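You operate a simulated robot arm through the tools that you are given. There is no shell and no other tool. Be economical: measure what you need, move in short steps, check, and stop when the job is done.

You run a simulated two-armed robot. Do the job below in one go: nothing can be reset, and whatever is moved stays where it is left.

Task
Clean the roller at A5 and lift it into the bay at A6.
Fine: rub its dried glue off with the blue pad while both latches are shut, put the pad back, leave both latches open.

Only the result counts: the job must be done as asked and must still hold three seconds after the hand-in. Knocking over, shifting, dropping, spilling or breaking anything else fails it.

Robot
Two 7-joint arms with two-finger parallel grippers on one trunk, on a base that drives. Base frame: it is fixed to the floor where the robot stands at the start and does not move with it; the origin is under the middle of the robot, x ahead of it, y to its left, z up. Lengths are in m, angles in degrees, forces in N, time in s.
The left shoulder is at the start at [0.07, 0.134, 1.276], the right one opposite. With the tool pointing down near the work surface each hand reaches from about 0.1 to 0.62 m from the robot's upright axis, wherever it stands, measured 20 degrees to its own side. Places, roughly: left latch [0.5, 0.5, 0.9]; right latch [0.5, 0.2, 0.9]; bay at A6 [0.5, 0.9, 0.8]. Payload 1.57 kg a hand.
The TCP of each hand is the grasp point between the finger pads, 0.03 m short of the fingertips. In the tool frame z runs along the fingers and y along their closing line. The gripper opens to 0.08 m. The fingers are 0.017 m wide and 0.012 m thick; the gripper's body (0.04 by 0.082 m) begins 0.08 m behind the TCP.
Orientation is that of the tool frame in the base frame, as [roll, pitch, yaw] about the fixed x, y, z axes, in that order (R = Rz(yaw) Ry(pitch) Rx(roll)). With the fingers straight down and closing along the base's y, the tool's x points along the base's -x, its y along +y and its z along -z.

Tools
- The arms move only by the tool jog_arm. It takes "left_rows", "right_rows" or both (then of equal length, played together; a hand with none holds still); each is a list of rows, each an object (a shift or turn left out is 0, a gripper value left out holds the last) with "travel": the shift along the tool's x, y, z in units of 20 mm (1.0 is 20 mm), a list of three; "rot": the turn, a rotation vector about the tool's x, y, z in units of 8 degrees (1.0 is 8 degrees), a list of three. In form: [{"travel": [x, y, z], "rot": [ax, ay, az]}, ...]. A call has 1 to 20 rows; each row shifts and turns the commanded pose from where the row before left it, along the tool's axes as they then stand. "left_fingers" and "right_fingers" are, for a hand that has rows, the closure, from 0 (fully open) to 1 (shut), set as the call begins (left out, the last holds). A call with a number of a shift or a turn outside -1 to 1 is refused whole. Rows are played at 5 a second. More than 0.05 m and 8.6 degrees between two rows, or a gripper value outside its range, and nothing of the call is played. Where a pose cannot be reached the arm comes as near as it can. A force on the tool above 50 N (or 10 N above the force at the start of the call, whichever is more), or a blocked arm, ends the call early, and 0.2 s more pass. The fingers move at their own pace (about 0.153 m/s each) and stop on an object; they squeeze with about 42 N. The grip force told is the motor's: it shows also when the fingers shut on nothing. Time passes only in rows, and 0.2 s behind the last, so rows that do not move let the fingers close. It gives the time, the measured TCP pose, the force on the tool (base axes), the opening and the grip force at its end, in the units of the frame above (readings bear some noise).
- Cameras (640 x 400 px; columns grow to the right, rows downward): "scene" is now at [0.1248, 0.0343, 1.4937]; the picture's right is [0.44, -0.90, 0.00], its down [-0.60, -0.29, -0.74] and it looks along [0.67, 0.32, -0.67] (base axes); focal length 258 px, centre (320, 200). "left" rides on the left gripper at [0.072, 0.007, -0.122] in its tool frame; the picture's right is [-0.09, 1.00, 0.00], its down [-0.84, -0.08, -0.54] and it looks along [-0.54, -0.05, 0.84] (tool axes); focal length 238 px, centre (320, 200). "right" rides on the right gripper at [0.072, -0.007, -0.122] in its tool frame; the picture's right is [0.09, 1.00, 0.00], its down [-0.84, 0.08, -0.54] and it looks along [-0.54, 0.05, 0.84] (tool axes); focal length 238 px, centre (320, 200). There is no depth. A picture from a camera that has moved, and an enlarged one, comes with that camera's place and axes in the base frame and with its lens.
- capture(camera): a new picture of that camera. It takes no simulated time.
- raise_lower(by): slides the trunk up (or, below 0, down) by that many m; the arms and the scene camera ride with it, the base frame stays. It gives what a move gives, with no picture.
- steer(legs): drives the robot by 1 to 6 legs, each [ahead, left, turn to the left] in m, m and degrees, along the robot's own axes; the way and the turn of a leg run together, so that a leg with both is an arc; at most 1.5 m and 180 degrees a leg. The arms and the cameras ride along, it lands a little off, and it stops where it bumps. It gives what a move gives.
- aim_head(pan, tilt): turns the head with the scene camera to pan (to the left, within 86 degrees either way) and tilt (down, from -29 to 69), counted from straight ahead of the robot. It gives what a move gives.
- close_up(camera, box): a new picture of the part [left, top, right, bottom] of that camera's present view, enlarged. It takes no simulated time.
- close_job(): hands the job in; it is judged then, once.

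Go step by step. Nothing tells you exact positions but the pictures and the camera data: compare them with the known pose of the tool, close in by small moves and look again before you grip or let go. The budget is 120 turns and 92 pictures, counting those below and the enlarged ones. Unless the task says otherwise, let go and move clear before handing in, and close with one line.

The tools are called after ">>>" by a JSON object that holds its "api" and its "payload". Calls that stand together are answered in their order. jog_arm: Moves the arms, as the interface text tells. Its arguments: {"type":"object","properties":{"left_rows":{"type":"array"},"left_fingers":{"type":"number"},"right_rows":{"type":"array"},"right_fingers":{"type":"number"}},"required":[]} The other tools are called the same way: raise_lower (by) slides the trunk up or down; steer (legs) drives the base; aim_head (pan, tilt) turns the head that bears the scene camera; capture (camera) takes a picture; close_up (camera, box) takes an enlarged picture of a part of a camera's view; close_job () hands the job in.

At the start:

```text
clock: 0.0
left_ee_pos: [0.2854, 0.3859, 1.2842]
left_tcp_rot: [-180.0, 0.0, 180.0]
left_force: [0.3, -0.2, 0.1]
left_gripper_width: 0.08
left_gripper_force: 0.0
right_ee_pos: [0.3864, 0.0485, 1.2879]
right_tcp_rot: [180.0, 0.1, 179.9]
right_force: [0.7, 0.6, 0.3]
right_gripper_width: 0.08
right_gripper_force: 0.0
trunk travel left (down, up): [-0.85, 0.09]
robot x, y, heading: [0.0001, 0.0001, -0.1]
head pan, tilt: [25.9, 42.2]
```

scene: 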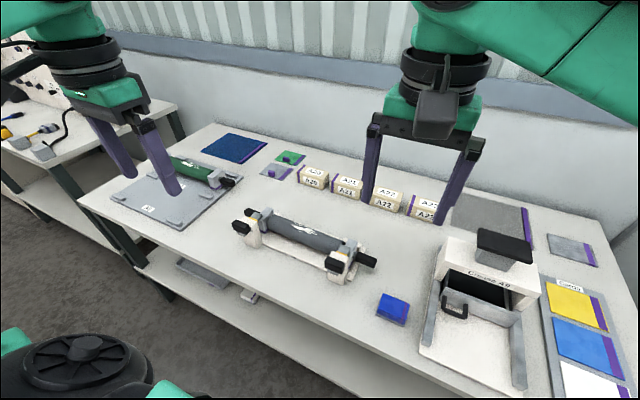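
right: 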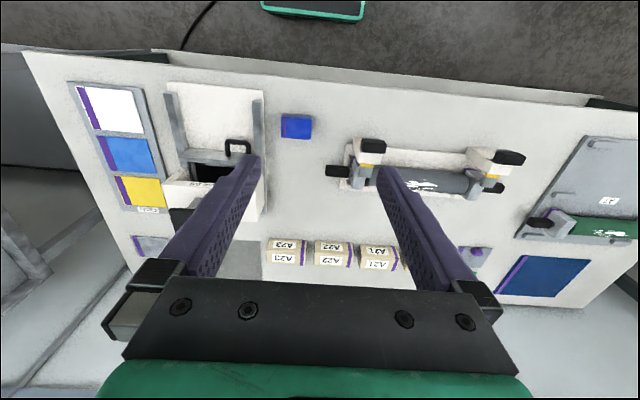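
left: 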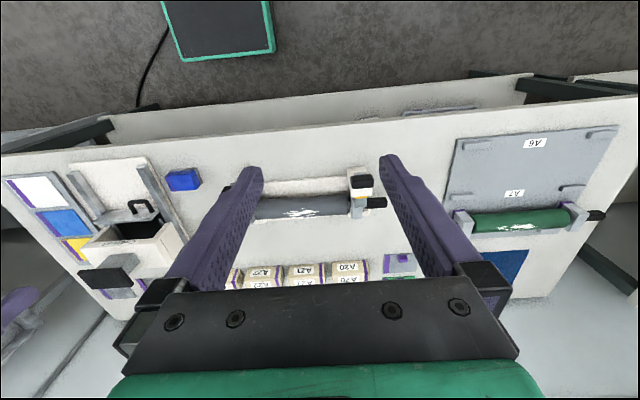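

I see the grey roller in its cradle with a latch at each end, a blue pad near it, and the A6/A7 plate on the left with a green roller. I'll take a closer look first.

>>> {"api": "close_up", "payload": {"camera": "scene", "box": [220, 190, 420, 315]}}

>>> {"api": "close_up", "payload": {"camera": "scene", "box": [80, 120, 280, 245]}}

>>> {"api": "close_up", "payload": {"camera": "right", "box": [270, 100, 540, 268]}}

```text
3.20 times, centred on (320, 252) of scene
camera zoom: at [0.1248, 0.0343, 1.4937], right [0.44, -0.9, 0.0], down [-0.6, -0.29, -0.74], along [0.67, 0.32, -0.67], focal length 826 px, centre (320, 32)
```

zoom: 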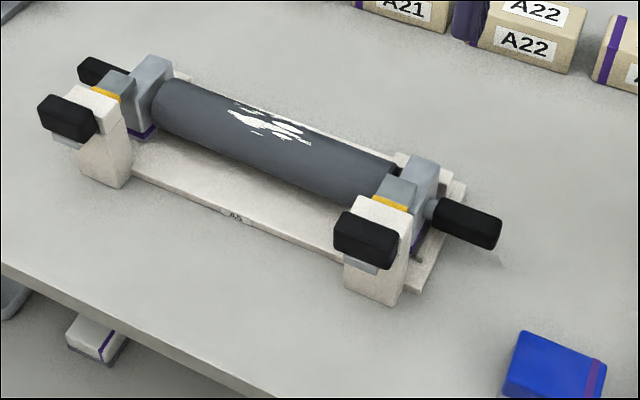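

```text
3.20 times, centred on (180, 182) of scene
camera zoom: at [0.1248, 0.0343, 1.4937], right [0.44, -0.9, 0.0], down [-0.6, -0.29, -0.74], along [0.67, 0.32, -0.67], focal length 826 px, centre (768, 256)
```

zoom: 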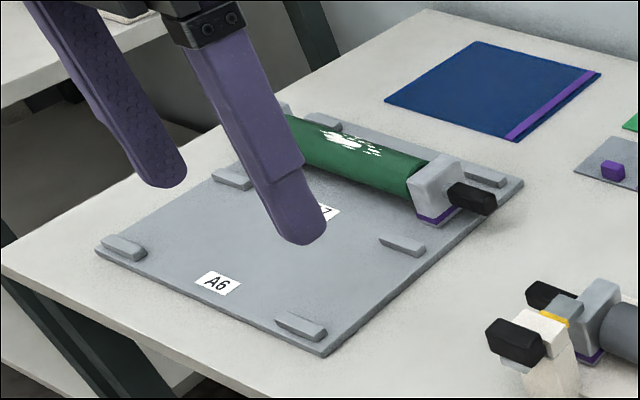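

```text
2.37 times, centred on (405, 184) of right
camera zoom: at [0.3154, 0.0412, 1.4096], right [-0.09, 1.0, 0.0], down [0.84, 0.08, 0.54], along [0.54, 0.05, -0.84], focal length 565 px, centre (118, 238)
```

zoom: 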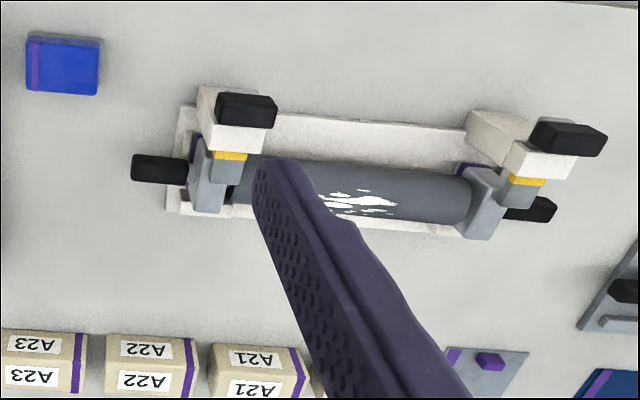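

The roller's axis is at about x=0.56, with handles near y=0.10 and y=0.50; the pad is at about (0.48, 0.0). Before driving left I'll check the floor on that side.

>>> {"api": "aim_head", "payload": {"pan": 75, "tilt": 45}}

>>> {"api": "capture", "payload": {"camera": "scene"}}

```text
clock: 1.2
left_ee_pos: [0.2843, 0.3855, 1.2845]
left_tcp_rot: [180.0, 0.1, 179.9]
left_force: [-0.6, 0.2, 0.0]
left_gripper_width: 0.08
left_gripper_force: 0.0
right_ee_pos: [0.3856, 0.0467, 1.2855]
right_tcp_rot: [-180.0, 0.0, 179.9]
right_force: [0.3, -0.5, 0.2]
right_gripper_width: 0.08
right_gripper_force: 0.1
trunk travel left (down, up): [-0.85, 0.09]
robot x, y, heading: [-0.0006, 0.001, 0.1]
head pan, tilt: [75.0, 45.0]
```

```text
85 pictures are left
camera scene: at [0.0707, 0.0764, 1.4897], right [0.97, -0.26, 0.0], down [-0.18, -0.68, -0.71], along [0.18, 0.68, -0.71], focal length 258 px, centre (320, 200)
```

scene: 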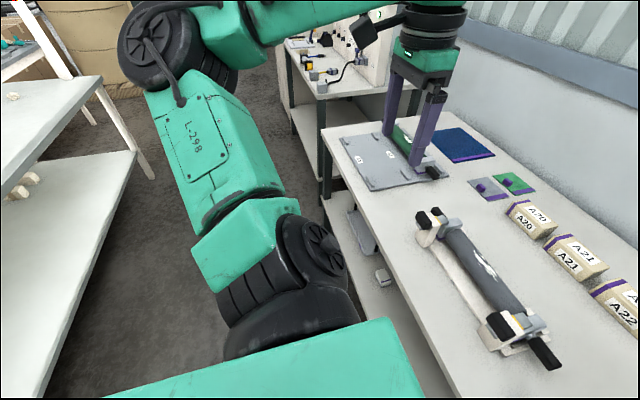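

The floor to the left is clear. I'll drive to face the roller.

>>> {"api": "steer", "payload": {"legs": [[0.0, 0.26, 0], [0.06, 0, 0]]}}

>>> {"api": "aim_head", "payload": {"pan": 0, "tilt": 50}}

>>> {"api": "capture", "payload": {"camera": "scene"}}

>>> {"api": "capture", "payload": {"camera": "left"}}

>>> {"api": "capture", "payload": {"camera": "right"}}

```text
clock: 3.6
left_ee_pos: [0.3353, 0.6481, 1.288]
left_tcp_rot: [179.8, 0.4, -180.0]
left_force: [-1.7, 0.0, 0.9]
left_gripper_width: 0.0799
left_gripper_force: 0.1
right_ee_pos: [0.4384, 0.3091, 1.2906]
right_tcp_rot: [179.9, 0.5, -180.0]
right_force: [-0.8, -0.4, 0.0]
right_gripper_width: 0.0799
right_gripper_force: 0.0
trunk travel left (down, up): [-0.85, 0.09]
robot x, y, heading: [0.0568, 0.2658, -0.0]
head pan, tilt: [75.0, 45.0]
```

```text
clock: 5.1
left_ee_pos: [0.3467, 0.6497, 1.285]
left_tcp_rot: [-180.0, 0.0, -179.9]
left_force: [0.2, -0.3, 0.6]
left_gripper_width: 0.0798
left_gripper_force: 0.0
right_ee_pos: [0.4471, 0.3105, 1.287]
right_tcp_rot: [180.0, 0.0, 180.0]
right_force: [-0.2, 0.2, -0.8]
right_gripper_width: 0.08
right_gripper_force: 0.1
trunk travel left (down, up): [-0.85, 0.09]
robot x, y, heading: [0.0592, 0.2624, -0.1]
head pan, tilt: [0.0, 50.0]
```

```text
84 pictures are left
camera scene: at [0.1883, 0.2613, 1.4827], right [0.0, -1.0, 0.0], down [-0.77, 0.0, -0.64], along [0.64, 0.0, -0.77], focal length 258 px, centre (320, 200)
```

scene: 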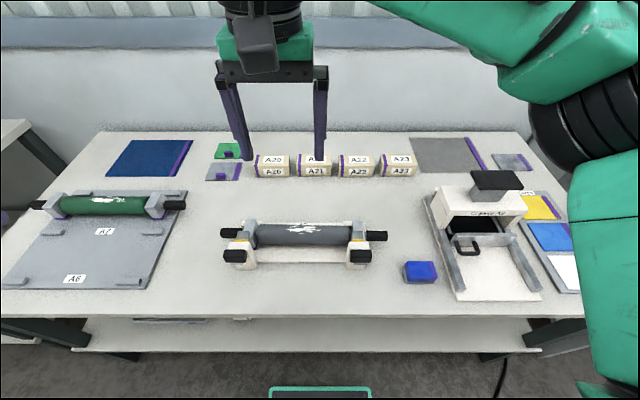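

```text
83 pictures are left
camera left: at [0.2752, 0.6569, 1.4074], right [0.09, 1.0, 0.0], down [0.84, -0.08, 0.54], along [0.54, -0.05, -0.84], focal length 238 px, centre (320, 200)
```

left: 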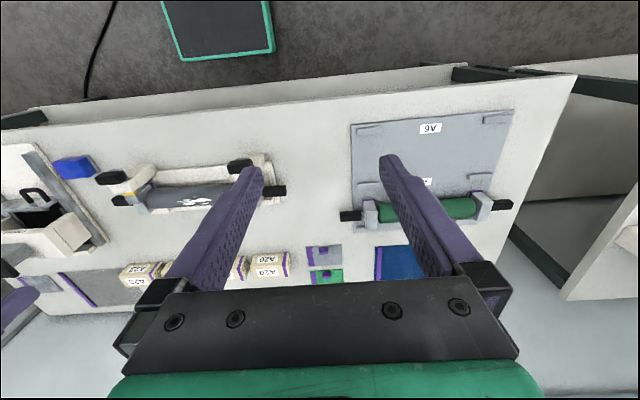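

```text
82 pictures are left
camera right: at [0.3768, 0.3046, 1.4096], right [-0.09, 1.0, 0.0], down [0.84, 0.08, 0.54], along [0.54, 0.05, -0.84], focal length 238 px, centre (320, 200)
```

right: 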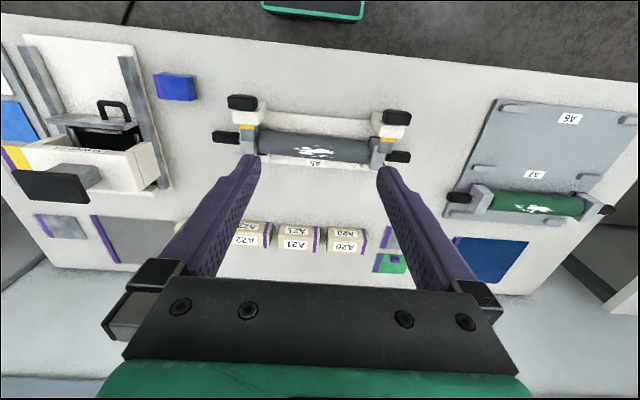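

>>> {"api": "close_up", "payload": {"camera": "scene", "box": [210, 200, 450, 300]}}

>>> {"api": "close_up", "payload": {"camera": "right", "box": [140, 60, 420, 235]}}

```text
2.67 times, centred on (330, 250) of scene
camera zoom: at [0.1883, 0.2613, 1.4827], right [0.0, -1.0, 0.0], down [-0.77, 0.0, -0.64], along [0.64, 0.0, -0.77], focal length 688 px, centre (293, 67)
```

zoom: 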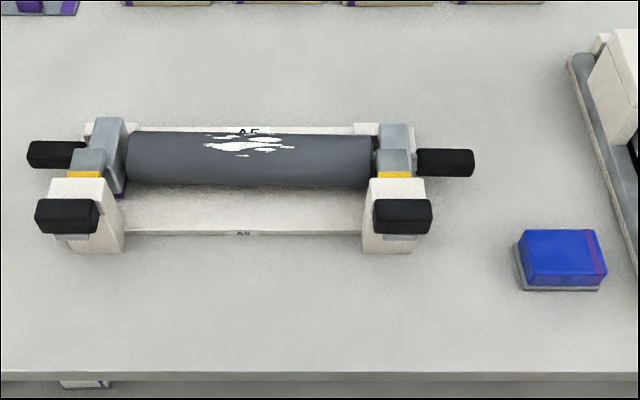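

```text
2.29 times, centred on (280, 148) of right
camera zoom: at [0.3768, 0.3046, 1.4096], right [-0.09, 1.0, 0.0], down [0.84, 0.08, 0.54], along [0.54, 0.05, -0.84], focal length 545 px, centre (411, 320)
```

zoom: 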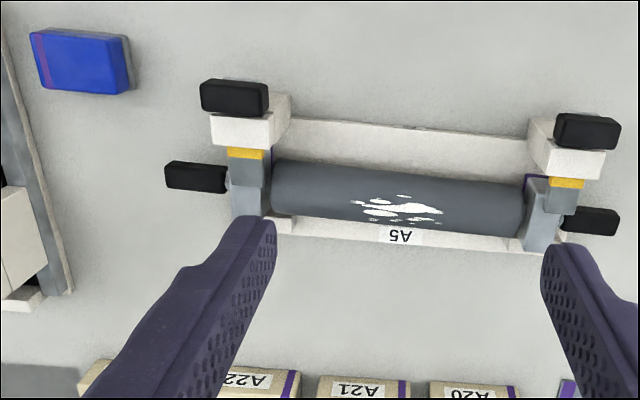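

The latches look like sliding bolts with black grips on the robot's side. I'll look at them from the left hand's slanted view.

>>> {"api": "close_up", "payload": {"camera": "left", "box": [80, 130, 300, 268]}}

>>> {"api": "close_up", "payload": {"camera": "scene", "box": [210, 210, 290, 260]}}

>>> {"api": "close_up", "payload": {"camera": "scene", "box": [400, 255, 448, 285]}}

```text
2.90 times, centred on (190, 199) of left
camera zoom: at [0.2752, 0.6569, 1.4074], right [0.09, 1.0, 0.0], down [0.84, -0.08, 0.54], along [0.54, -0.05, -0.84], focal length 691 px, centre (697, 203)
```

zoom: 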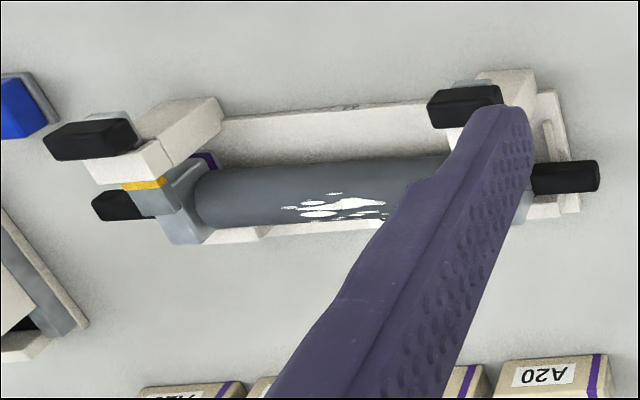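

```text
8.00 times, centred on (250, 235) of scene
camera zoom: at [0.1883, 0.2613, 1.4827], right [0.0, -1.0, 0.0], down [-0.77, 0.0, -0.64], along [0.64, 0.0, -0.77], focal length 2065 px, centre (880, -80)
```

zoom: 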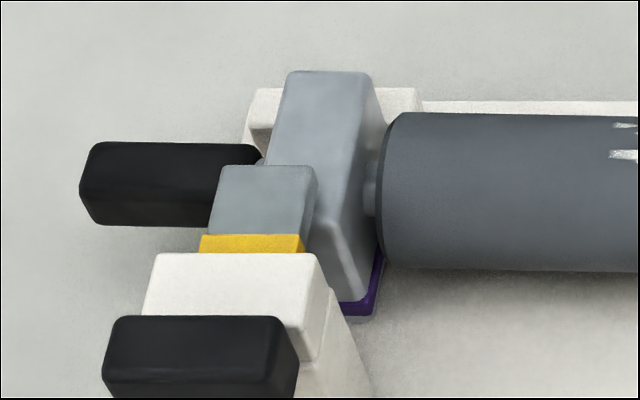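

```text
13.33 times, centred on (424, 270) of scene
camera zoom: at [0.1883, 0.2613, 1.4827], right [0.0, -1.0, 0.0], down [-0.77, 0.0, -0.64], along [0.64, 0.0, -0.77], focal length 3442 px, centre (-1067, -733)
```

zoom: 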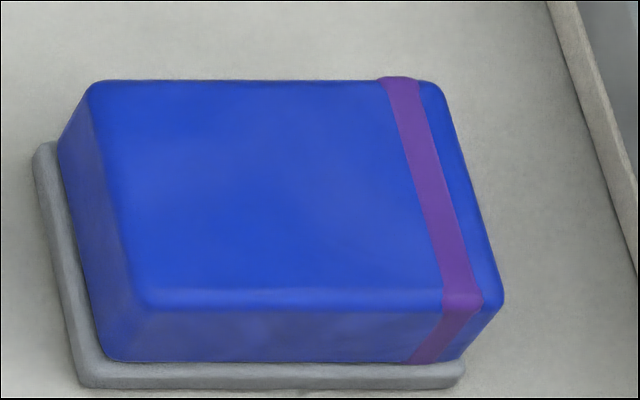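

The latch tongues lie over the roller's ends, so both look shut. The pad sits on a grey rest, centred near (0.482, -0.004) with its top at about 0.853. I'll bring the right hand over it.

>>> {"api": "jog_arm", "payload": {"right_rows": [{"travel": [-0.11, -0.98, 0.8]}, {"travel": [-0.11, -0.98, 0.8]}, {"travel": [-0.11, -0.98, 0.8]}, {"travel": [-0.11, -0.98, 0.8]}, {"travel": [-0.11, -0.98, 0.8]}, {"travel": [-0.11, -0.98, 0.8]}, {"travel": [-0.11, -0.98, 0.8]}, {"travel": [-0.11, -0.98, 0.8]}, {"travel": [-0.11, -0.98, 0.8]}, {"travel": [-0.11, -0.98, 0.8]}, {"travel": [-0.11, -0.98, 0.8]}, {"travel": [-0.11, -0.98, 0.8]}, {"travel": [-0.11, -0.98, 0.8]}, {"travel": [-0.11, -0.98, 0.8]}, {"travel": [-0.11, -0.98, 0.8]}, {"travel": [-0.11, -0.98, 0.8]}]}}

>>> {"api": "jog_arm", "payload": {"right_rows": [{"rot": [0, 0, 0.94]}, {"rot": [0, 0, 0.94]}, {"rot": [0, 0, 0.94]}, {"rot": [0, 0, 0.94]}, {"rot": [0, 0, 0.94]}, {"rot": [0, 0, 0.94]}, {"rot": [0, 0, 0.94]}, {"rot": [0, 0, 0.94]}, {"rot": [0, 0, 0.94]}, {"rot": [0, 0, 0.94]}, {"rot": [0, 0, 0.94]}, {"rot": [0, 0, 0.91]}, {"travel": [0, 0, 0]}]}}

>>> {"api": "capture", "payload": {"camera": "right"}}

>>> {"api": "capture", "payload": {"camera": "scene"}}

```text
clock: 8.5
left_ee_pos: [0.3456, 0.648, 1.2849]
left_tcp_rot: [179.9, 0.0, -179.9]
left_force: [-0.3, -0.2, -0.5]
left_gripper_width: 0.0801
left_gripper_force: 0.0
right_ee_pos: [0.485, -0.0023, 1.0311]
right_tcp_rot: [180.0, 0.1, -180.0]
right_force: [-0.2, -0.8, 0.8]
right_gripper_width: 0.0797
right_gripper_force: 0.0
trunk travel left (down, up): [-0.85, 0.09]
robot x, y, heading: [0.0628, 0.2626, 0.1]
head pan, tilt: [0.0, 50.0]
```

```text
clock: 11.3
left_ee_pos: [0.3469, 0.6497, 1.2851]
left_tcp_rot: [-180.0, 0.0, -180.0]
left_force: [0.6, 0.8, 0.8]
left_gripper_width: 0.0799
left_gripper_force: 0.0
right_ee_pos: [0.4833, -0.0036, 1.0319]
right_tcp_rot: [179.9, 0.0, 89.9]
right_force: [-0.3, -0.2, -0.1]
right_gripper_width: 0.08
right_gripper_force: 0.0
trunk travel left (down, up): [-0.85, 0.09]
robot x, y, heading: [0.0635, 0.2626, 0.1]
head pan, tilt: [0.0, 50.0]
```

```text
76 pictures are left
camera right: at [0.4775, 0.0691, 1.1538], right [1.0, 0.09, 0.0], down [0.08, -0.84, 0.54], along [0.05, -0.54, -0.84], focal length 238 px, centre (320, 200)
```

right: 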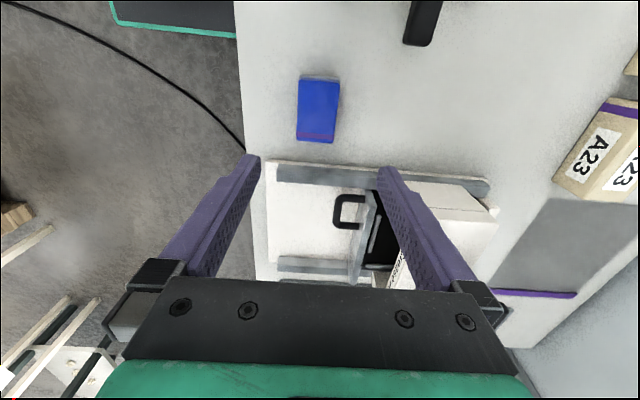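

```text
75 pictures are left
camera scene: at [0.1876, 0.261, 1.4828], right [0.0, -1.0, 0.0], down [-0.77, 0.0, -0.64], along [0.64, 0.0, -0.77], focal length 258 px, centre (320, 200)
```

scene: 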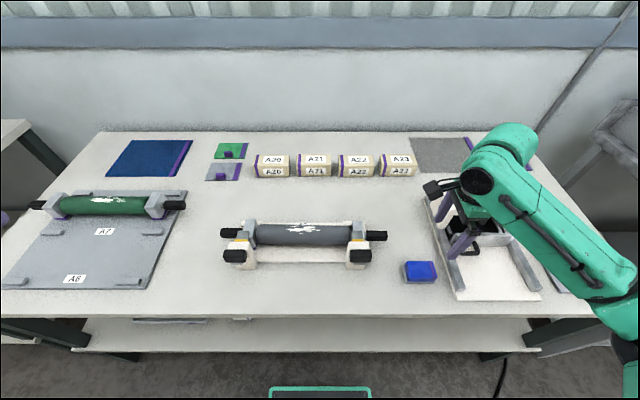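

The right hand is squarely above the pad. I'll lower to just above it and check.

>>> {"api": "jog_arm", "payload": {"right_rows": [{"travel": [0.15, 0, 0.85]}, {"travel": [0.1, 0, 0.85]}, {"travel": [0, 0, 0.85]}, {"travel": [0, 0, 0.85]}, {"travel": [0, 0, 0.85]}, {"travel": [0, 0, 0.85]}, {"travel": [0, 0, 0.85]}, {"travel": [0, 0, 0.3]}], "right_fingers": 0}}

>>> {"api": "capture", "payload": {"camera": "right"}}

>>> {"api": "close_up", "payload": {"camera": "scene", "box": [370, 200, 530, 300]}}

```text
clock: 13.1
left_ee_pos: [0.3458, 0.6483, 1.2844]
left_tcp_rot: [180.0, 0.0, 180.0]
left_force: [0.1, 0.1, -0.3]
left_gripper_width: 0.08
left_gripper_force: 0.0
right_ee_pos: [0.4832, 0.0018, 0.9072]
right_tcp_rot: [179.9, -0.1, 90.0]
right_force: [0.2, 0.5, 0.4]
right_gripper_width: 0.0799
right_gripper_force: 0.0
trunk travel left (down, up): [-0.85, 0.09]
robot x, y, heading: [0.0597, 0.2611, 0.3]
head pan, tilt: [0.0, 50.0]
```

```text
74 pictures are left
camera right: at [0.4769, 0.0741, 1.0291], right [1.0, 0.09, 0.0], down [0.08, -0.84, 0.54], along [0.05, -0.54, -0.84], focal length 238 px, centre (320, 200)
```

right: 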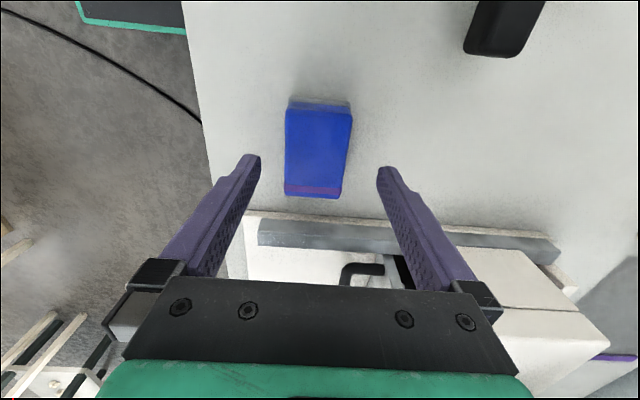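

```text
4.00 times, centred on (450, 250) of scene
camera zoom: at [0.1876, 0.2611, 1.4828], right [0.0, -1.0, 0.0], down [-0.77, 0.0, -0.64], along [0.64, 0.0, -0.77], focal length 1032 px, centre (-200, 0)
```

zoom: 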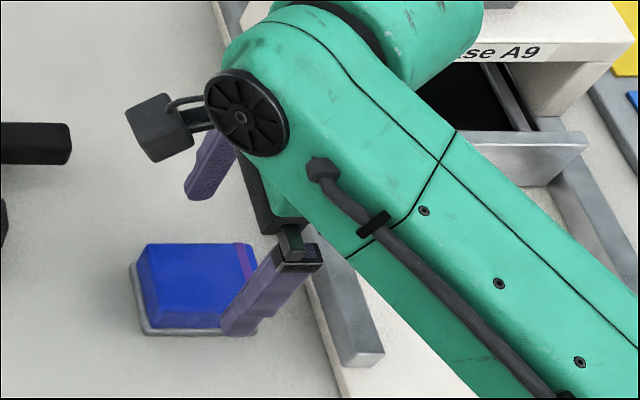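

The pad lies between the fingers, slightly toward +y of them. I'll lower so the fingertips stay above the rest, then close.

>>> {"api": "jog_arm", "payload": {"right_rows": [{"travel": [0.1, 0, 0.7]}, {"travel": [0, 0, 0.7]}, {"travel": [0, 0, 0.7]}, {"travel": [0, 0, 0]}]}}

>>> {"api": "close_up", "payload": {"camera": "scene", "box": [370, 220, 482, 290]}}

>>> {"api": "capture", "payload": {"camera": "right"}}

```text
clock: 14.1
left_ee_pos: [0.3452, 0.6492, 1.2847]
left_tcp_rot: [180.0, 0.0, 180.0]
left_force: [0.6, -0.2, -0.8]
left_gripper_width: 0.08
left_gripper_force: 0.2
right_ee_pos: [0.4823, 0.0038, 0.8637]
right_tcp_rot: [180.0, 0.0, 90.0]
right_force: [-0.5, 0.1, 0.5]
right_gripper_width: 0.0798
right_gripper_force: 0.2
trunk travel left (down, up): [-0.85, 0.09]
robot x, y, heading: [0.0606, 0.2647, -0.1]
head pan, tilt: [0.0, 50.0]
```

```text
5.71 times, centred on (426, 255) of scene
camera zoom: at [0.1875, 0.261, 1.4828], right [0.0, -1.0, 0.0], down [-0.77, 0.0, -0.64], along [0.64, 0.0, -0.77], focal length 1475 px, centre (-286, -114)
```

zoom: 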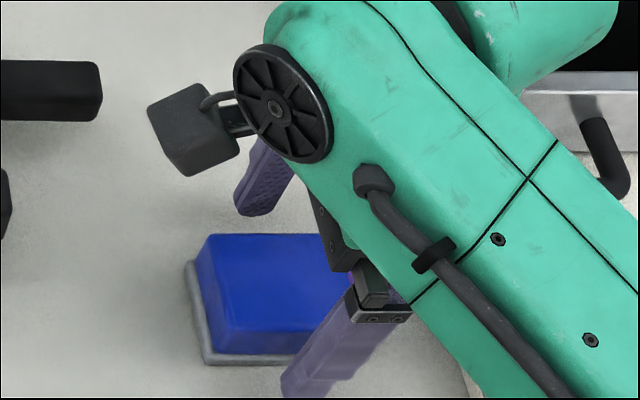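

```text
71 pictures are left
camera right: at [0.4771, 0.0758, 0.9859], right [1.0, 0.09, 0.0], down [0.08, -0.84, 0.54], along [0.05, -0.54, -0.84], focal length 238 px, centre (320, 200)
```

right: 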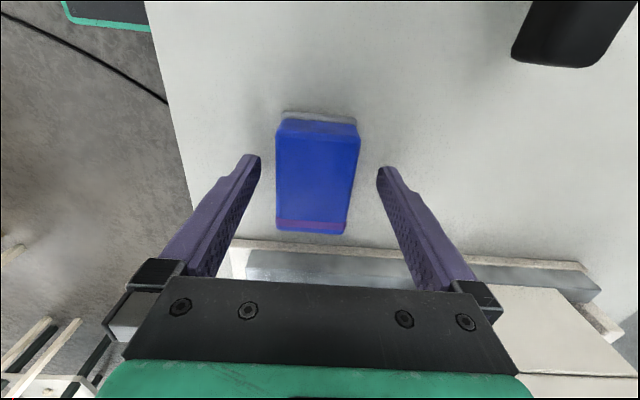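

Fingers straddle the pad symmetrically. I'll close and lift a little.

>>> {"api": "jog_arm", "payload": {"right_rows": [{"travel": [0, 0, 0]}, {"travel": [0, 0, 0]}, {"travel": [0, 0, 0]}, {"travel": [0, 0, 0]}], "right_fingers": 1}}

>>> {"api": "jog_arm", "payload": {"right_rows": [{"travel": [0, 0, -0.5]}, {"travel": [0, 0, -1]}, {"travel": [0, 0, -1]}, {"travel": [0, 0, -1]}, {"travel": [0, 0, -1]}, {"travel": [0, 0, 0]}]}}

>>> {"api": "capture", "payload": {"camera": "right"}}

>>> {"api": "close_up", "payload": {"camera": "scene", "box": [370, 200, 530, 300]}}

```text
clock: 15.1
left_ee_pos: [0.3469, 0.6498, 1.2849]
left_tcp_rot: [-180.0, 0.0, -179.9]
left_force: [0.1, 0.0, -0.5]
left_gripper_width: 0.0802
left_gripper_force: 0.0
right_ee_pos: [0.4846, 0.004, 0.8638]
right_tcp_rot: [180.0, 0.1, 90.0]
right_force: [-0.4, 0.7, 0.7]
right_gripper_width: 0.0471
right_gripper_force: 42.6
trunk travel left (down, up): [-0.85, 0.09]
robot x, y, heading: [0.0633, 0.2634, 0.2]
head pan, tilt: [0.0, 50.0]
```

```text
clock: 16.5
left_ee_pos: [0.3462, 0.6488, 1.2854]
left_tcp_rot: [-180.0, 0.0, -180.0]
left_force: [0.1, 0.0, -0.6]
left_gripper_width: 0.08
left_gripper_force: 0.1
right_ee_pos: [0.4829, 0.0043, 0.9541]
right_tcp_rot: [179.9, -0.1, 90.0]
right_force: [-0.2, 0.0, 0.8]
right_gripper_width: 0.0001
right_gripper_force: 21.0
trunk travel left (down, up): [-0.85, 0.09]
robot x, y, heading: [0.0615, 0.264, -0.0]
head pan, tilt: [0.0, 50.0]
```

```text
70 pictures are left
camera right: at [0.4759, 0.0761, 1.0763], right [1.0, 0.09, 0.0], down [0.08, -0.84, 0.54], along [0.05, -0.54, -0.84], focal length 238 px, centre (320, 200)
```

right: 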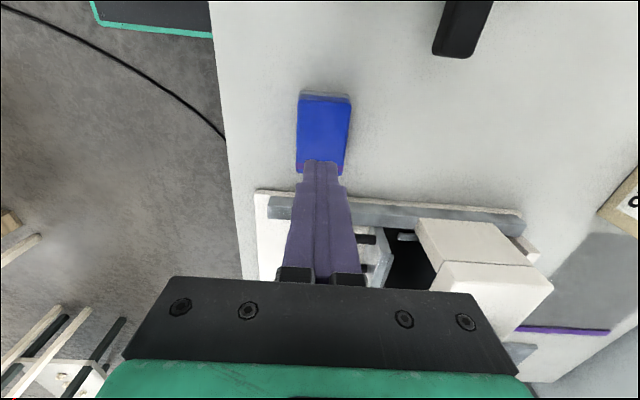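

```text
4.00 times, centred on (450, 250) of scene
camera zoom: at [0.1875, 0.2609, 1.4828], right [0.0, -1.0, 0.0], down [-0.77, 0.0, -0.64], along [0.64, 0.0, -0.77], focal length 1032 px, centre (-200, 0)
```

zoom: 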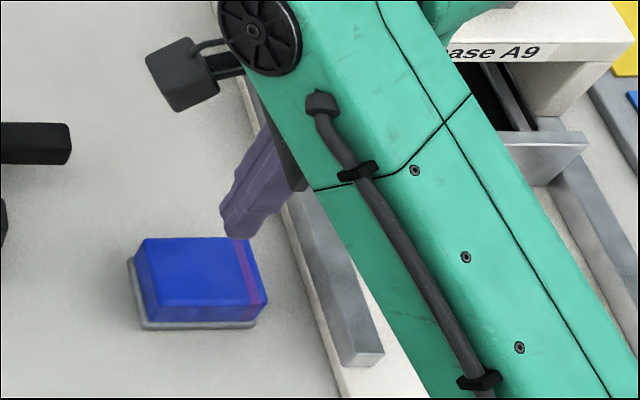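

The grip slipped off the pad's upper edge; the pad is still on its rest. I'll find the pad's top by touching it gently with the shut fingers.

>>> {"api": "jog_arm", "payload": {"right_rows": [{"travel": [0.15, 0, -0.2]}, {"travel": [0, 0, 1]}, {"travel": [0, 0, 1]}, {"travel": [0, 0, 1]}, {"travel": [0, 0, 0.4]}, {"travel": [0, 0, 0]}]}}

>>> {"api": "jog_arm", "payload": {"right_rows": [{"travel": [0, 0, 0.1]}, {"travel": [0, 0, 0.1]}, {"travel": [0, 0, 0]}]}}

>>> {"api": "jog_arm", "payload": {"right_rows": [{"travel": [0, 0, 0.1]}, {"travel": [0, 0, 0.1]}, {"travel": [0, 0, 0]}]}}

```text
clock: 17.9
left_ee_pos: [0.3468, 0.6493, 1.285]
left_tcp_rot: [-180.0, 0.0, 179.9]
left_force: [0.1, -0.2, 0.4]
left_gripper_width: 0.0799
left_gripper_force: 0.0
right_ee_pos: [0.4826, 0.0074, 0.8903]
right_tcp_rot: [179.9, 0.0, 90.0]
right_force: [0.6, 0.2, 0.1]
right_gripper_width: 0.0
right_gripper_force: 21.2
trunk travel left (down, up): [-0.85, 0.09]
robot x, y, heading: [0.0591, 0.2668, 0.1]
head pan, tilt: [0.0, 50.0]
```

```text
clock: 18.7
left_ee_pos: [0.3435, 0.6496, 1.2848]
left_tcp_rot: [-180.0, 0.1, 180.0]
left_force: [0.4, -0.1, 0.9]
left_gripper_width: 0.0802
left_gripper_force: 0.1
right_ee_pos: [0.483, 0.0079, 0.8905]
right_tcp_rot: [179.5, 0.2, 90.0]
right_force: [3.6, -5.5, 26.5]
right_gripper_width: 0.0
right_gripper_force: 21.4
trunk travel left (down, up): [-0.85, 0.09]
robot x, y, heading: [0.0594, 0.2632, -0.1]
head pan, tilt: [0.0, 50.0]
```

```text
clock: 19.3
left_ee_pos: [0.3423, 0.6513, 1.2851]
left_tcp_rot: [-179.9, 0.1, 180.0]
left_force: [-0.2, -1.0, 0.2]
left_gripper_width: 0.0801
left_gripper_force: 0.0
right_ee_pos: [0.484, 0.0074, 0.8899]
right_tcp_rot: [179.0, 0.3, 89.8]
right_force: [-7.9, 0.8, 23.2]
right_gripper_width: 0.0001
right_gripper_force: 21.1
trunk travel left (down, up): [-0.85, 0.09]
robot x, y, heading: [0.0626, 0.2591, -0.3]
head pan, tilt: [0.0, 50.0]
stopped in row 3 (right hand): the force on the tool passed its limit (the readings are from after the stop); the commanded pose is now the measured one
```

The pad top is at z≈0.860, so the earlier grip did cover most of its side. I'll rise and inspect the pad before trying again.

>>> {"api": "jog_arm", "payload": {"right_rows": [{"travel": [0, 0, -0.5]}, {"travel": [0, 0, -1]}, {"travel": [1, 0, -1]}, {"travel": [1, 0, -1]}, {"travel": [1, 0, -0.5]}, {"travel": [1, 0, 0]}], "right_fingers": 0}}

>>> {"api": "close_up", "payload": {"camera": "right", "box": [240, 60, 400, 260]}}

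>>> {"api": "close_up", "payload": {"camera": "scene", "box": [400, 255, 448, 285]}}

```text
clock: 20.7
left_ee_pos: [0.3455, 0.65, 1.2838]
left_tcp_rot: [180.0, 0.0, 179.9]
left_force: [1.5, 0.4, 0.7]
left_gripper_width: 0.0799
left_gripper_force: 0.0
right_ee_pos: [0.4845, 0.0875, 0.968]
right_tcp_rot: [179.4, 0.2, 89.9]
right_force: [0.2, 0.7, 0.2]
right_gripper_width: 0.08
right_gripper_force: 0.0
trunk travel left (down, up): [-0.85, 0.09]
robot x, y, heading: [0.0572, 0.2627, -0.2]
head pan, tilt: [0.0, 50.0]
```

```text
2.00 times, centred on (320, 160) of right
camera zoom: at [0.477, 0.1593, 1.0902], right [1.0, 0.09, 0.01], down [0.07, -0.83, 0.55], along [0.06, -0.54, -0.84], focal length 477 px, centre (320, 280)
```

zoom: 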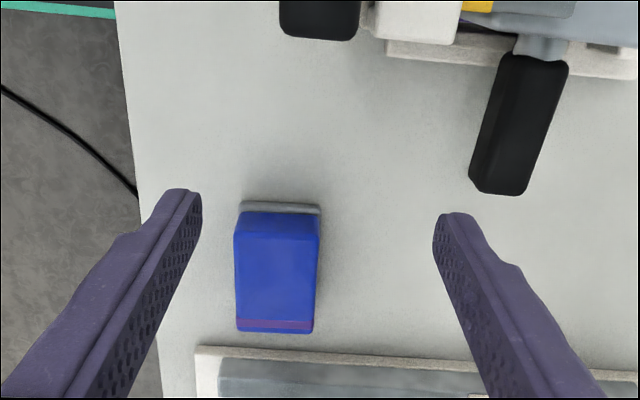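

```text
13.33 times, centred on (424, 270) of scene
camera zoom: at [0.1878, 0.2625, 1.4827], right [0.0, -1.0, 0.0], down [-0.77, 0.0, -0.64], along [0.64, 0.0, -0.77], focal length 3442 px, centre (-1067, -733)
```

zoom: 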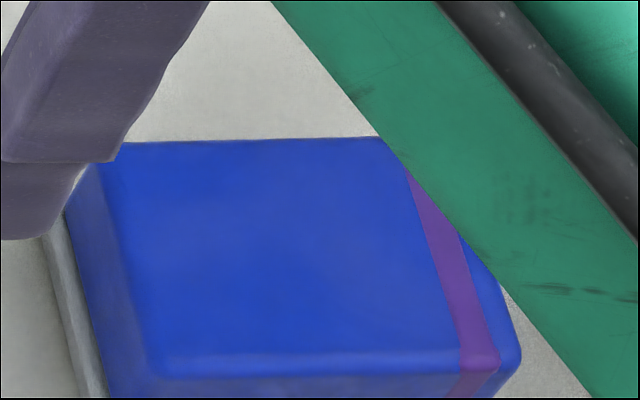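

The pad seems to have shifted a little in the picture, so I'll check with a wider view.

>>> {"api": "close_up", "payload": {"camera": "scene", "box": [384, 250, 464, 300]}}

>>> {"api": "capture", "payload": {"camera": "scene"}}

```text
8.00 times, centred on (424, 275) of scene
camera zoom: at [0.1878, 0.2625, 1.4827], right [0.0, -1.0, 0.0], down [-0.77, 0.0, -0.64], along [0.64, 0.0, -0.77], focal length 2065 px, centre (-512, -400)
```

zoom: 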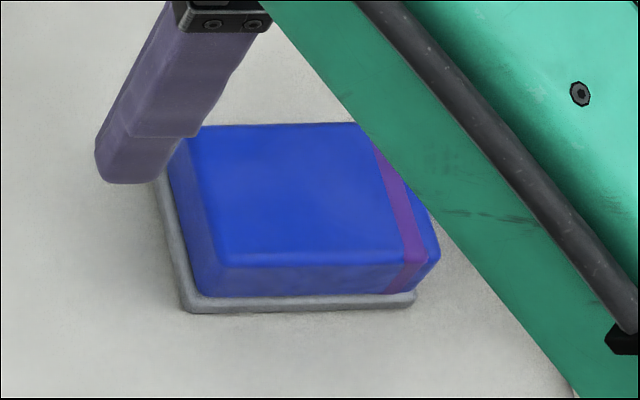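

```text
65 pictures are left
camera scene: at [0.1878, 0.2625, 1.4827], right [0.0, -1.0, 0.0], down [-0.77, 0.0, -0.64], along [0.64, 0.0, -0.77], focal length 258 px, centre (320, 200)
```

scene: 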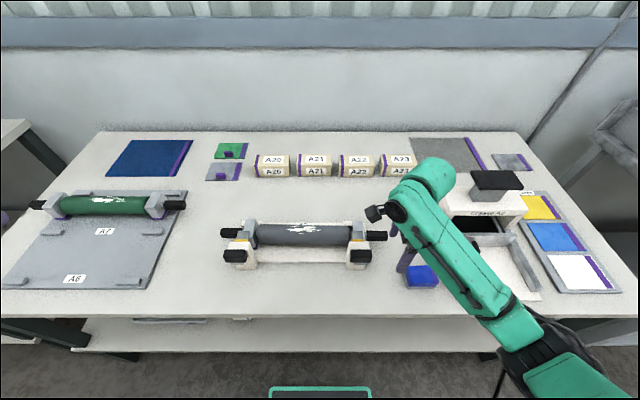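

Touching moved the pad and its rest together about 13 mm toward the robot (pad centre now near x=0.466, y=0.003). I'll regrip there a bit deeper, lift very slowly, and set the rest straight later.

>>> {"api": "jog_arm", "payload": {"right_rows": [{"travel": [-0.84, -0.19, 0], "rot": [0, 0.075, 0]}, {"travel": [-0.84, -0.19, 0]}, {"travel": [-0.84, -0.19, 0]}, {"travel": [-0.84, -0.19, 0]}, {"travel": [-0.84, -0.17, 0]}, {"travel": [0, 0, 0.8]}, {"travel": [0, 0, 0.8]}, {"travel": [0, 0, 0.8]}, {"travel": [0, 0, 0.8]}, {"travel": [0, 0, 0]}]}}

>>> {"api": "capture", "payload": {"camera": "right"}}

```text
clock: 22.9
left_ee_pos: [0.3453, 0.6491, 1.285]
left_tcp_rot: [-180.0, -0.1, 179.8]
left_force: [-0.1, 0.5, -0.8]
left_gripper_width: 0.0801
left_gripper_force: 0.0
right_ee_pos: [0.4655, 0.0014, 0.9006]
right_tcp_rot: [179.4, -0.4, 89.9]
right_force: [-1.2, -0.2, -0.6]
right_gripper_width: 0.08
right_gripper_force: 0.1
trunk travel left (down, up): [-0.85, 0.09]
robot x, y, heading: [0.0609, 0.2646, -0.1]
head pan, tilt: [0.0, 50.0]
```

```text
64 pictures are left
camera right: at [0.4586, 0.0732, 1.0237], right [1.0, 0.09, 0.01], down [0.07, -0.84, 0.54], along [0.06, -0.53, -0.84], focal length 238 px, centre (320, 200)
```

right: 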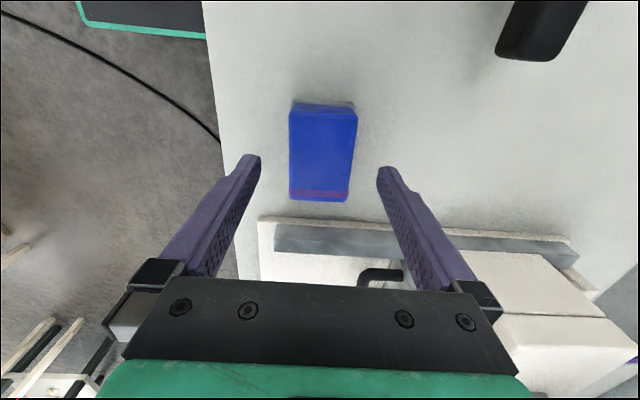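

Aligned. I'll straighten the small tilt, lower, close for a full second, then lift slowly.

>>> {"api": "jog_arm", "payload": {"right_rows": [{"travel": [0.1, 0.03, 0.5], "rot": [0.075, -0.05, 0]}, {"travel": [0, 0, 0.5]}, {"travel": [0, 0, 0.5]}, {"travel": [0, 0, 0.5]}, {"travel": [0, 0, 0]}]}}

>>> {"api": "jog_arm", "payload": {"right_rows": [{"travel": [0, 0, 0]}, {"travel": [0, 0, 0]}, {"travel": [0, 0, 0]}, {"travel": [0, 0, 0]}, {"travel": [0, 0, 0]}, {"travel": [0, 0, 0]}], "right_fingers": 1}}

>>> {"api": "jog_arm", "payload": {"right_rows": [{"travel": [0, 0, -0.1]}, {"travel": [0, 0, -0.1]}, {"travel": [0, 0, -0.1]}]}}

```text
clock: 24.1
left_ee_pos: [0.347, 0.6495, 1.2847]
left_tcp_rot: [-179.9, 0.0, 179.9]
left_force: [-0.6, -0.2, 0.5]
left_gripper_width: 0.08
left_gripper_force: 0.1
right_ee_pos: [0.467, 0.004, 0.8617]
right_tcp_rot: [180.0, 0.0, 89.8]
right_force: [-0.1, -0.1, 0.4]
right_gripper_width: 0.08
right_gripper_force: 0.0
trunk travel left (down, up): [-0.85, 0.09]
robot x, y, heading: [0.0593, 0.2636, 0.2]
head pan, tilt: [0.0, 50.0]
```

```text
clock: 25.5
left_ee_pos: [0.3459, 0.6501, 1.2856]
left_tcp_rot: [-180.0, -0.1, 179.9]
left_force: [-1.0, 0.7, 0.2]
left_gripper_width: 0.0801
left_gripper_force: 0.1
right_ee_pos: [0.4679, 0.0047, 0.8614]
right_tcp_rot: [180.0, 0.0, 89.9]
right_force: [-0.6, -0.6, 1.1]
right_gripper_width: 0.0472
right_gripper_force: 41.8
trunk travel left (down, up): [-0.85, 0.09]
robot x, y, heading: [0.0598, 0.2628, 0.1]
head pan, tilt: [0.0, 50.0]
```

```text
clock: 26.3
left_ee_pos: [0.3466, 0.648, 1.2852]
left_tcp_rot: [-180.0, 0.0, 179.9]
left_force: [-0.3, -0.3, 0.0]
left_gripper_width: 0.0803
left_gripper_force: 0.0
right_ee_pos: [0.4669, 0.0055, 0.8676]
right_tcp_rot: [-179.9, 0.0, 90.0]
right_force: [-0.1, 0.0, -1.9]
right_gripper_width: 0.0468
right_gripper_force: 42.1
trunk travel left (down, up): [-0.85, 0.09]
robot x, y, heading: [0.062, 0.2615, 0.2]
head pan, tilt: [0.0, 50.0]
```

Force now shows a small weight. I'll keep lifting slowly and check.

>>> {"api": "jog_arm", "payload": {"right_rows": [{"travel": [0, 0, -0.1]}, {"travel": [0, 0, -0.15]}, {"travel": [0, 0, -0.2]}, {"travel": [0, 0, -0.2]}, {"travel": [0, 0, -0.3]}, {"travel": [0, 0, -0.3]}]}}

>>> {"api": "capture", "payload": {"camera": "right"}}

>>> {"api": "close_up", "payload": {"camera": "scene", "box": [370, 220, 482, 290]}}

```text
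clock: 27.7
left_ee_pos: [0.3464, 0.6498, 1.2847]
left_tcp_rot: [180.0, 0.0, 179.9]
left_force: [0.5, -0.1, -0.6]
left_gripper_width: 0.08
left_gripper_force: 0.0
right_ee_pos: [0.4675, 0.0052, 0.8929]
right_tcp_rot: [179.9, 0.0, 89.9]
right_force: [-0.1, -0.3, -2.0]
right_gripper_width: 0.0472
right_gripper_force: 42.5
trunk travel left (down, up): [-0.85, 0.09]
robot x, y, heading: [0.0606, 0.2604, -0.1]
head pan, tilt: [0.0, 50.0]
```

```text
63 pictures are left
camera right: at [0.4616, 0.0777, 1.015], right [1.0, 0.09, 0.0], down [0.08, -0.84, 0.54], along [0.05, -0.54, -0.84], focal length 238 px, centre (320, 200)
```

right: 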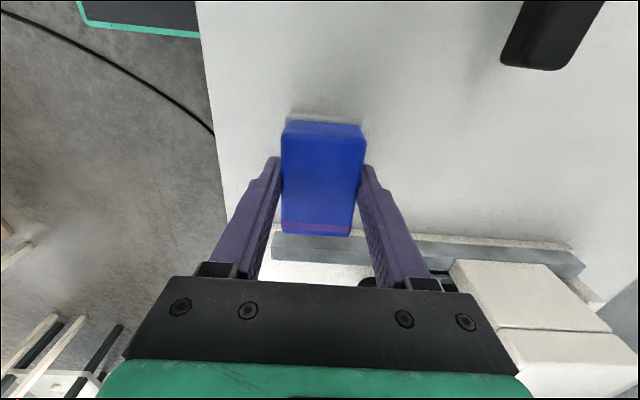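

```text
5.71 times, centred on (426, 255) of scene
camera zoom: at [0.1878, 0.261, 1.4827], right [0.0, -1.0, 0.0], down [-0.77, 0.0, -0.64], along [0.64, 0.0, -0.77], focal length 1475 px, centre (-286, -114)
```

zoom: 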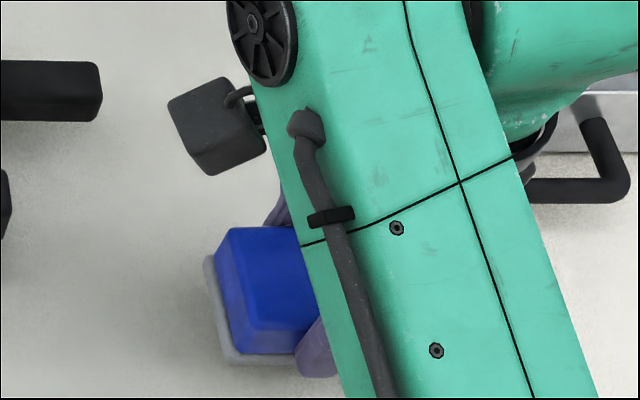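

The pad is rising with the fingers. I'll raise further at a gentle pace.

>>> {"api": "jog_arm", "payload": {"right_rows": [{"travel": [0, 0, -0.3]}, {"travel": [0, 0, -0.4]}, {"travel": [0, 0, -0.4]}, {"travel": [0, 0, -0.4]}, {"travel": [0, 0, -0.4]}, {"travel": [0, 0, -0.4]}, {"travel": [0, 0, -0.4]}, {"travel": [0, 0, -0.4]}, {"travel": [0, 0, -0.3]}, {"travel": [0, 0, 0]}]}}

>>> {"api": "close_up", "payload": {"camera": "right", "box": [200, 50, 440, 260]}}

>>> {"api": "close_up", "payload": {"camera": "scene", "box": [370, 200, 530, 300]}}

```text
clock: 29.9
left_ee_pos: [0.346, 0.6498, 1.2844]
left_tcp_rot: [-180.0, 0.0, 179.9]
left_force: [-0.4, 0.1, 0.6]
left_gripper_width: 0.0801
left_gripper_force: 0.0
right_ee_pos: [0.4673, 0.0051, 0.9612]
right_tcp_rot: [179.9, -0.1, 89.8]
right_force: [0.1, 0.6, -0.4]
right_gripper_width: 0.0473
right_gripper_force: 42.6
trunk travel left (down, up): [-0.85, 0.09]
robot x, y, heading: [0.0642, 0.2633, 0.1]
head pan, tilt: [0.0, 50.0]
```

```text
1.90 times, centred on (320, 155) of right
camera zoom: at [0.4609, 0.0768, 1.0839], right [1.0, 0.09, 0.0], down [0.08, -0.84, 0.54], along [0.05, -0.54, -0.84], focal length 454 px, centre (320, 286)
```

zoom: 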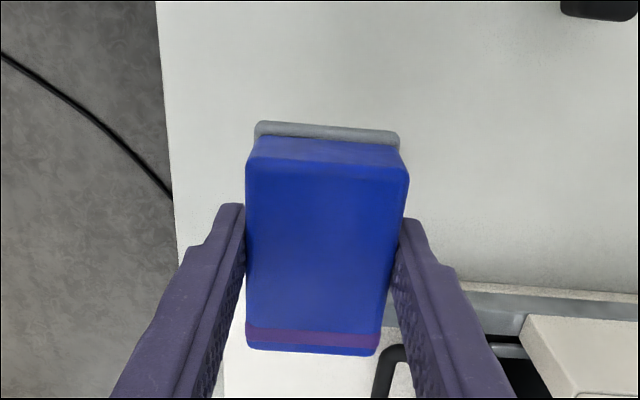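

```text
4.00 times, centred on (450, 250) of scene
camera zoom: at [0.1879, 0.2611, 1.4827], right [0.0, -1.0, 0.0], down [-0.77, 0.0, -0.64], along [0.64, 0.0, -0.77], focal length 1032 px, centre (-200, 0)
```

zoom: 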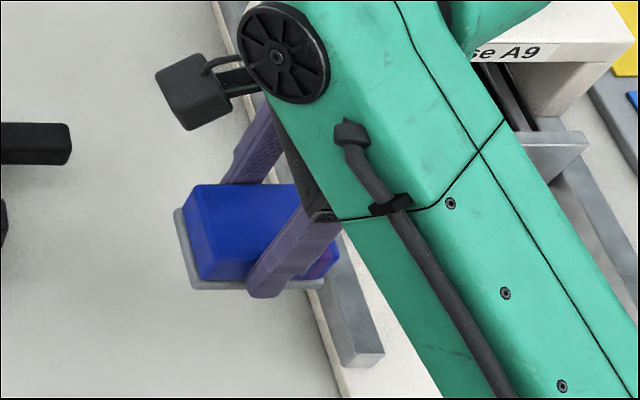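

The grey plate is the pad's own sole, so the whole pad is in the grip (sole bottom ≈ TCP − 0.041). Its original place was about (0.480, -0.002). I'll carry it smoothly over the glue patch near (0.565, 0.303).

>>> {"api": "jog_arm", "payload": {"right_rows": [{"travel": [0.3, 0.1, -0.3]}, {"travel": [0.6, 0.2, -0.5]}, {"travel": [0.8, 0.27, -0.7]}, {"travel": [0.8, 0.27, -0.6]}, {"travel": [0.8, 0.27, -0.5]}, {"travel": [0.8, 0.27, -0.4]}, {"travel": [0.8, 0.27, -0.2]}, {"travel": [0.8, 0.27, 0]}, {"travel": [0.8, 0.27, 0]}, {"travel": [0.8, 0.27, 0]}, {"travel": [0.8, 0.27, 0]}, {"travel": [0.8, 0.27, 0]}, {"travel": [0.8, 0.27, 0]}, {"travel": [0.8, 0.27, 0]}, {"travel": [0.8, 0.27, 0]}, {"travel": [0.8, 0.27, 0]}, {"travel": [0.8, 0.27, 0]}, {"travel": [0.8, 0.27, 0]}, {"travel": [0.6, 0.2, 0]}, {"travel": [0.3, 0.1, 0]}]}}

>>> {"api": "capture", "payload": {"camera": "scene"}}

>>> {"api": "capture", "payload": {"camera": "right"}}

```text
clock: 34.1
left_ee_pos: [0.3458, 0.6495, 1.2852]
left_tcp_rot: [180.0, 0.0, 179.9]
left_force: [-0.7, -0.4, 1.0]
left_gripper_width: 0.08
left_gripper_force: 0.0
right_ee_pos: [0.5663, 0.298, 1.0246]
right_tcp_rot: [180.0, -0.1, 89.9]
right_force: [-0.5, -0.3, -0.7]
right_gripper_width: 0.0469
right_gripper_force: 41.9
trunk travel left (down, up): [-0.85, 0.09]
robot x, y, heading: [0.0579, 0.2591, -0.2]
head pan, tilt: [0.0, 50.0]
```

```text
59 pictures are left
camera scene: at [0.1879, 0.2613, 1.4827], right [0.0, -1.0, 0.0], down [-0.77, 0.0, -0.64], along [0.64, 0.0, -0.77], focal length 258 px, centre (320, 200)
```

scene: 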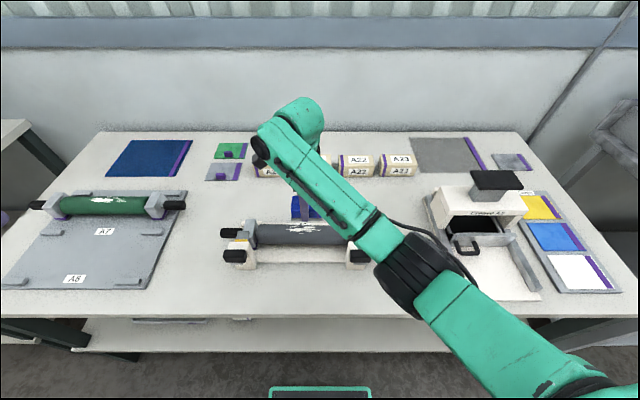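

```text
58 pictures are left
camera right: at [0.5602, 0.3698, 1.1475], right [1.0, 0.09, 0.0], down [0.08, -0.84, 0.54], along [0.05, -0.54, -0.84], focal length 238 px, centre (320, 200)
```

right: 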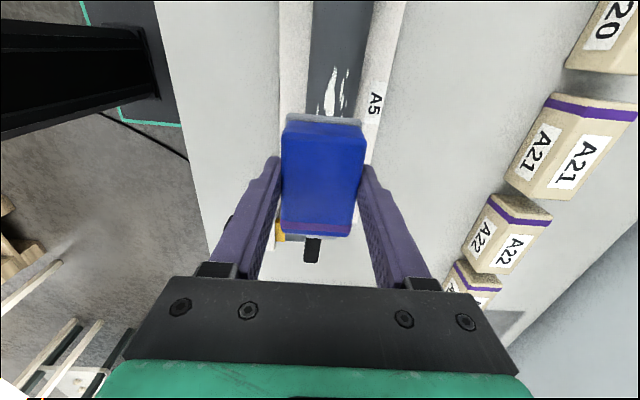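

The pad is over the roller; the axis appears at x≈0.571. I'll lower gently towards contact.

>>> {"api": "jog_arm", "payload": {"right_rows": [{"travel": [0.2, 0.25, 0.4]}, {"travel": [0.1, 0, 0.6]}, {"travel": [0, 0, 0.6]}, {"travel": [0, 0, 0.6]}, {"travel": [0, 0, 0.5]}, {"travel": [0, 0, 0.3]}, {"travel": [0, 0, 0]}]}}

>>> {"api": "jog_arm", "payload": {"right_rows": [{"travel": [0, 0, 0.1]}, {"travel": [0, 0, 0.1]}, {"travel": [0, 0, 0.1]}]}}

>>> {"api": "jog_arm", "payload": {"right_rows": [{"travel": [0, 0, 0.1]}, {"travel": [0, 0, 0.1]}, {"travel": [0, 0, 0.1]}]}}

```text
clock: 35.7
left_ee_pos: [0.3461, 0.6497, 1.2849]
left_tcp_rot: [179.9, -0.1, 179.9]
left_force: [-0.2, 0.1, 0.3]
left_gripper_width: 0.0801
left_gripper_force: 0.0
right_ee_pos: [0.5696, 0.3023, 0.9641]
right_tcp_rot: [180.0, 0.0, 89.9]
right_force: [0.0, 0.4, -1.2]
right_gripper_width: 0.0471
right_gripper_force: 42.2
trunk travel left (down, up): [-0.85, 0.09]
robot x, y, heading: [0.06, 0.2654, 0.0]
head pan, tilt: [0.0, 50.0]
```

```text
clock: 36.5
left_ee_pos: [0.3474, 0.6501, 1.2846]
left_tcp_rot: [-180.0, 0.0, 179.9]
left_force: [0.8, -0.4, -0.2]
left_gripper_width: 0.0801
left_gripper_force: 0.0
right_ee_pos: [0.5714, 0.3036, 0.9584]
right_tcp_rot: [179.9, 0.0, 89.9]
right_force: [-0.1, 0.1, -1.9]
right_gripper_width: 0.0468
right_gripper_force: 41.7
trunk travel left (down, up): [-0.85, 0.09]
robot x, y, heading: [0.0629, 0.2602, 0.2]
head pan, tilt: [0.0, 50.0]
```

```text
clock: 37.3
left_ee_pos: [0.3467, 0.6496, 1.2848]
left_tcp_rot: [-180.0, 0.0, 179.9]
left_force: [1.0, 0.4, -0.2]
left_gripper_width: 0.0801
left_gripper_force: 0.1
right_ee_pos: [0.5749, 0.2902, 0.9486]
right_tcp_rot: [179.9, 1.0, 89.1]
right_force: [0.7, -0.4, -1.4]
right_gripper_width: 0.0468
right_gripper_force: 41.9
trunk travel left (down, up): [-0.85, 0.09]
robot x, y, heading: [0.0642, 0.2622, -0.0]
head pan, tilt: [0.0, 50.0]
```

The hand drifted sideways without contact, so the arm seems to be near a reach limit. I'll rise a bit and drive left so the patch lies on the right arm's side.

>>> {"api": "jog_arm", "payload": {"right_rows": [{"travel": [0, 0, -0.3]}, {"travel": [0, 0, -0.6]}, {"travel": [0, 0, -0.6]}, {"travel": [0, 0, -0.6]}, {"travel": [0, 0, -0.6]}, {"travel": [0, 0, -0.3]}, {"travel": [0, 0, 0]}]}}

>>> {"api": "steer", "payload": {"legs": [[0, 0.16, 0]]}}

>>> {"api": "capture", "payload": {"camera": "scene"}}

```text
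clock: 38.9
left_ee_pos: [0.3463, 0.6484, 1.2847]
left_tcp_rot: [-179.9, 0.0, 179.9]
left_force: [-0.8, 0.6, 0.2]
left_gripper_width: 0.08
left_gripper_force: 0.0
right_ee_pos: [0.5782, 0.2846, 1.0093]
right_tcp_rot: [179.8, 1.5, 88.2]
right_force: [0.7, 0.3, -0.8]
right_gripper_width: 0.0468
right_gripper_force: 41.6
trunk travel left (down, up): [-0.85, 0.09]
robot x, y, heading: [0.0602, 0.2635, 0.2]
head pan, tilt: [0.0, 50.0]
```

```text
clock: 40.4
left_ee_pos: [0.3463, 0.81, 1.2869]
left_tcp_rot: [179.8, 0.0, 179.9]
left_force: [0.8, 1.1, -0.6]
left_gripper_width: 0.08
left_gripper_force: 0.1
right_ee_pos: [0.5779, 0.4445, 1.0109]
right_tcp_rot: [179.7, 1.1, 88.3]
right_force: [-0.1, -0.8, -0.8]
right_gripper_width: 0.047
right_gripper_force: 42.2
trunk travel left (down, up): [-0.85, 0.09]
robot x, y, heading: [0.058, 0.4259, 0.2]
head pan, tilt: [0.0, 50.0]
```

```text
57 pictures are left
camera scene: at [0.1879, 0.4202, 1.4827], right [0.0, -1.0, 0.0], down [-0.77, 0.0, -0.64], along [0.64, 0.0, -0.77], focal length 258 px, centre (320, 200)
```

scene: 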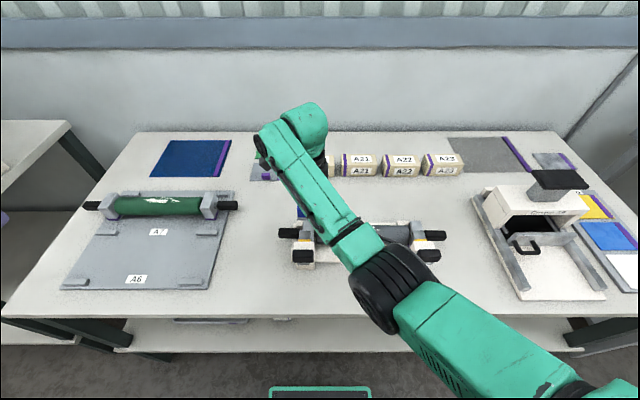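

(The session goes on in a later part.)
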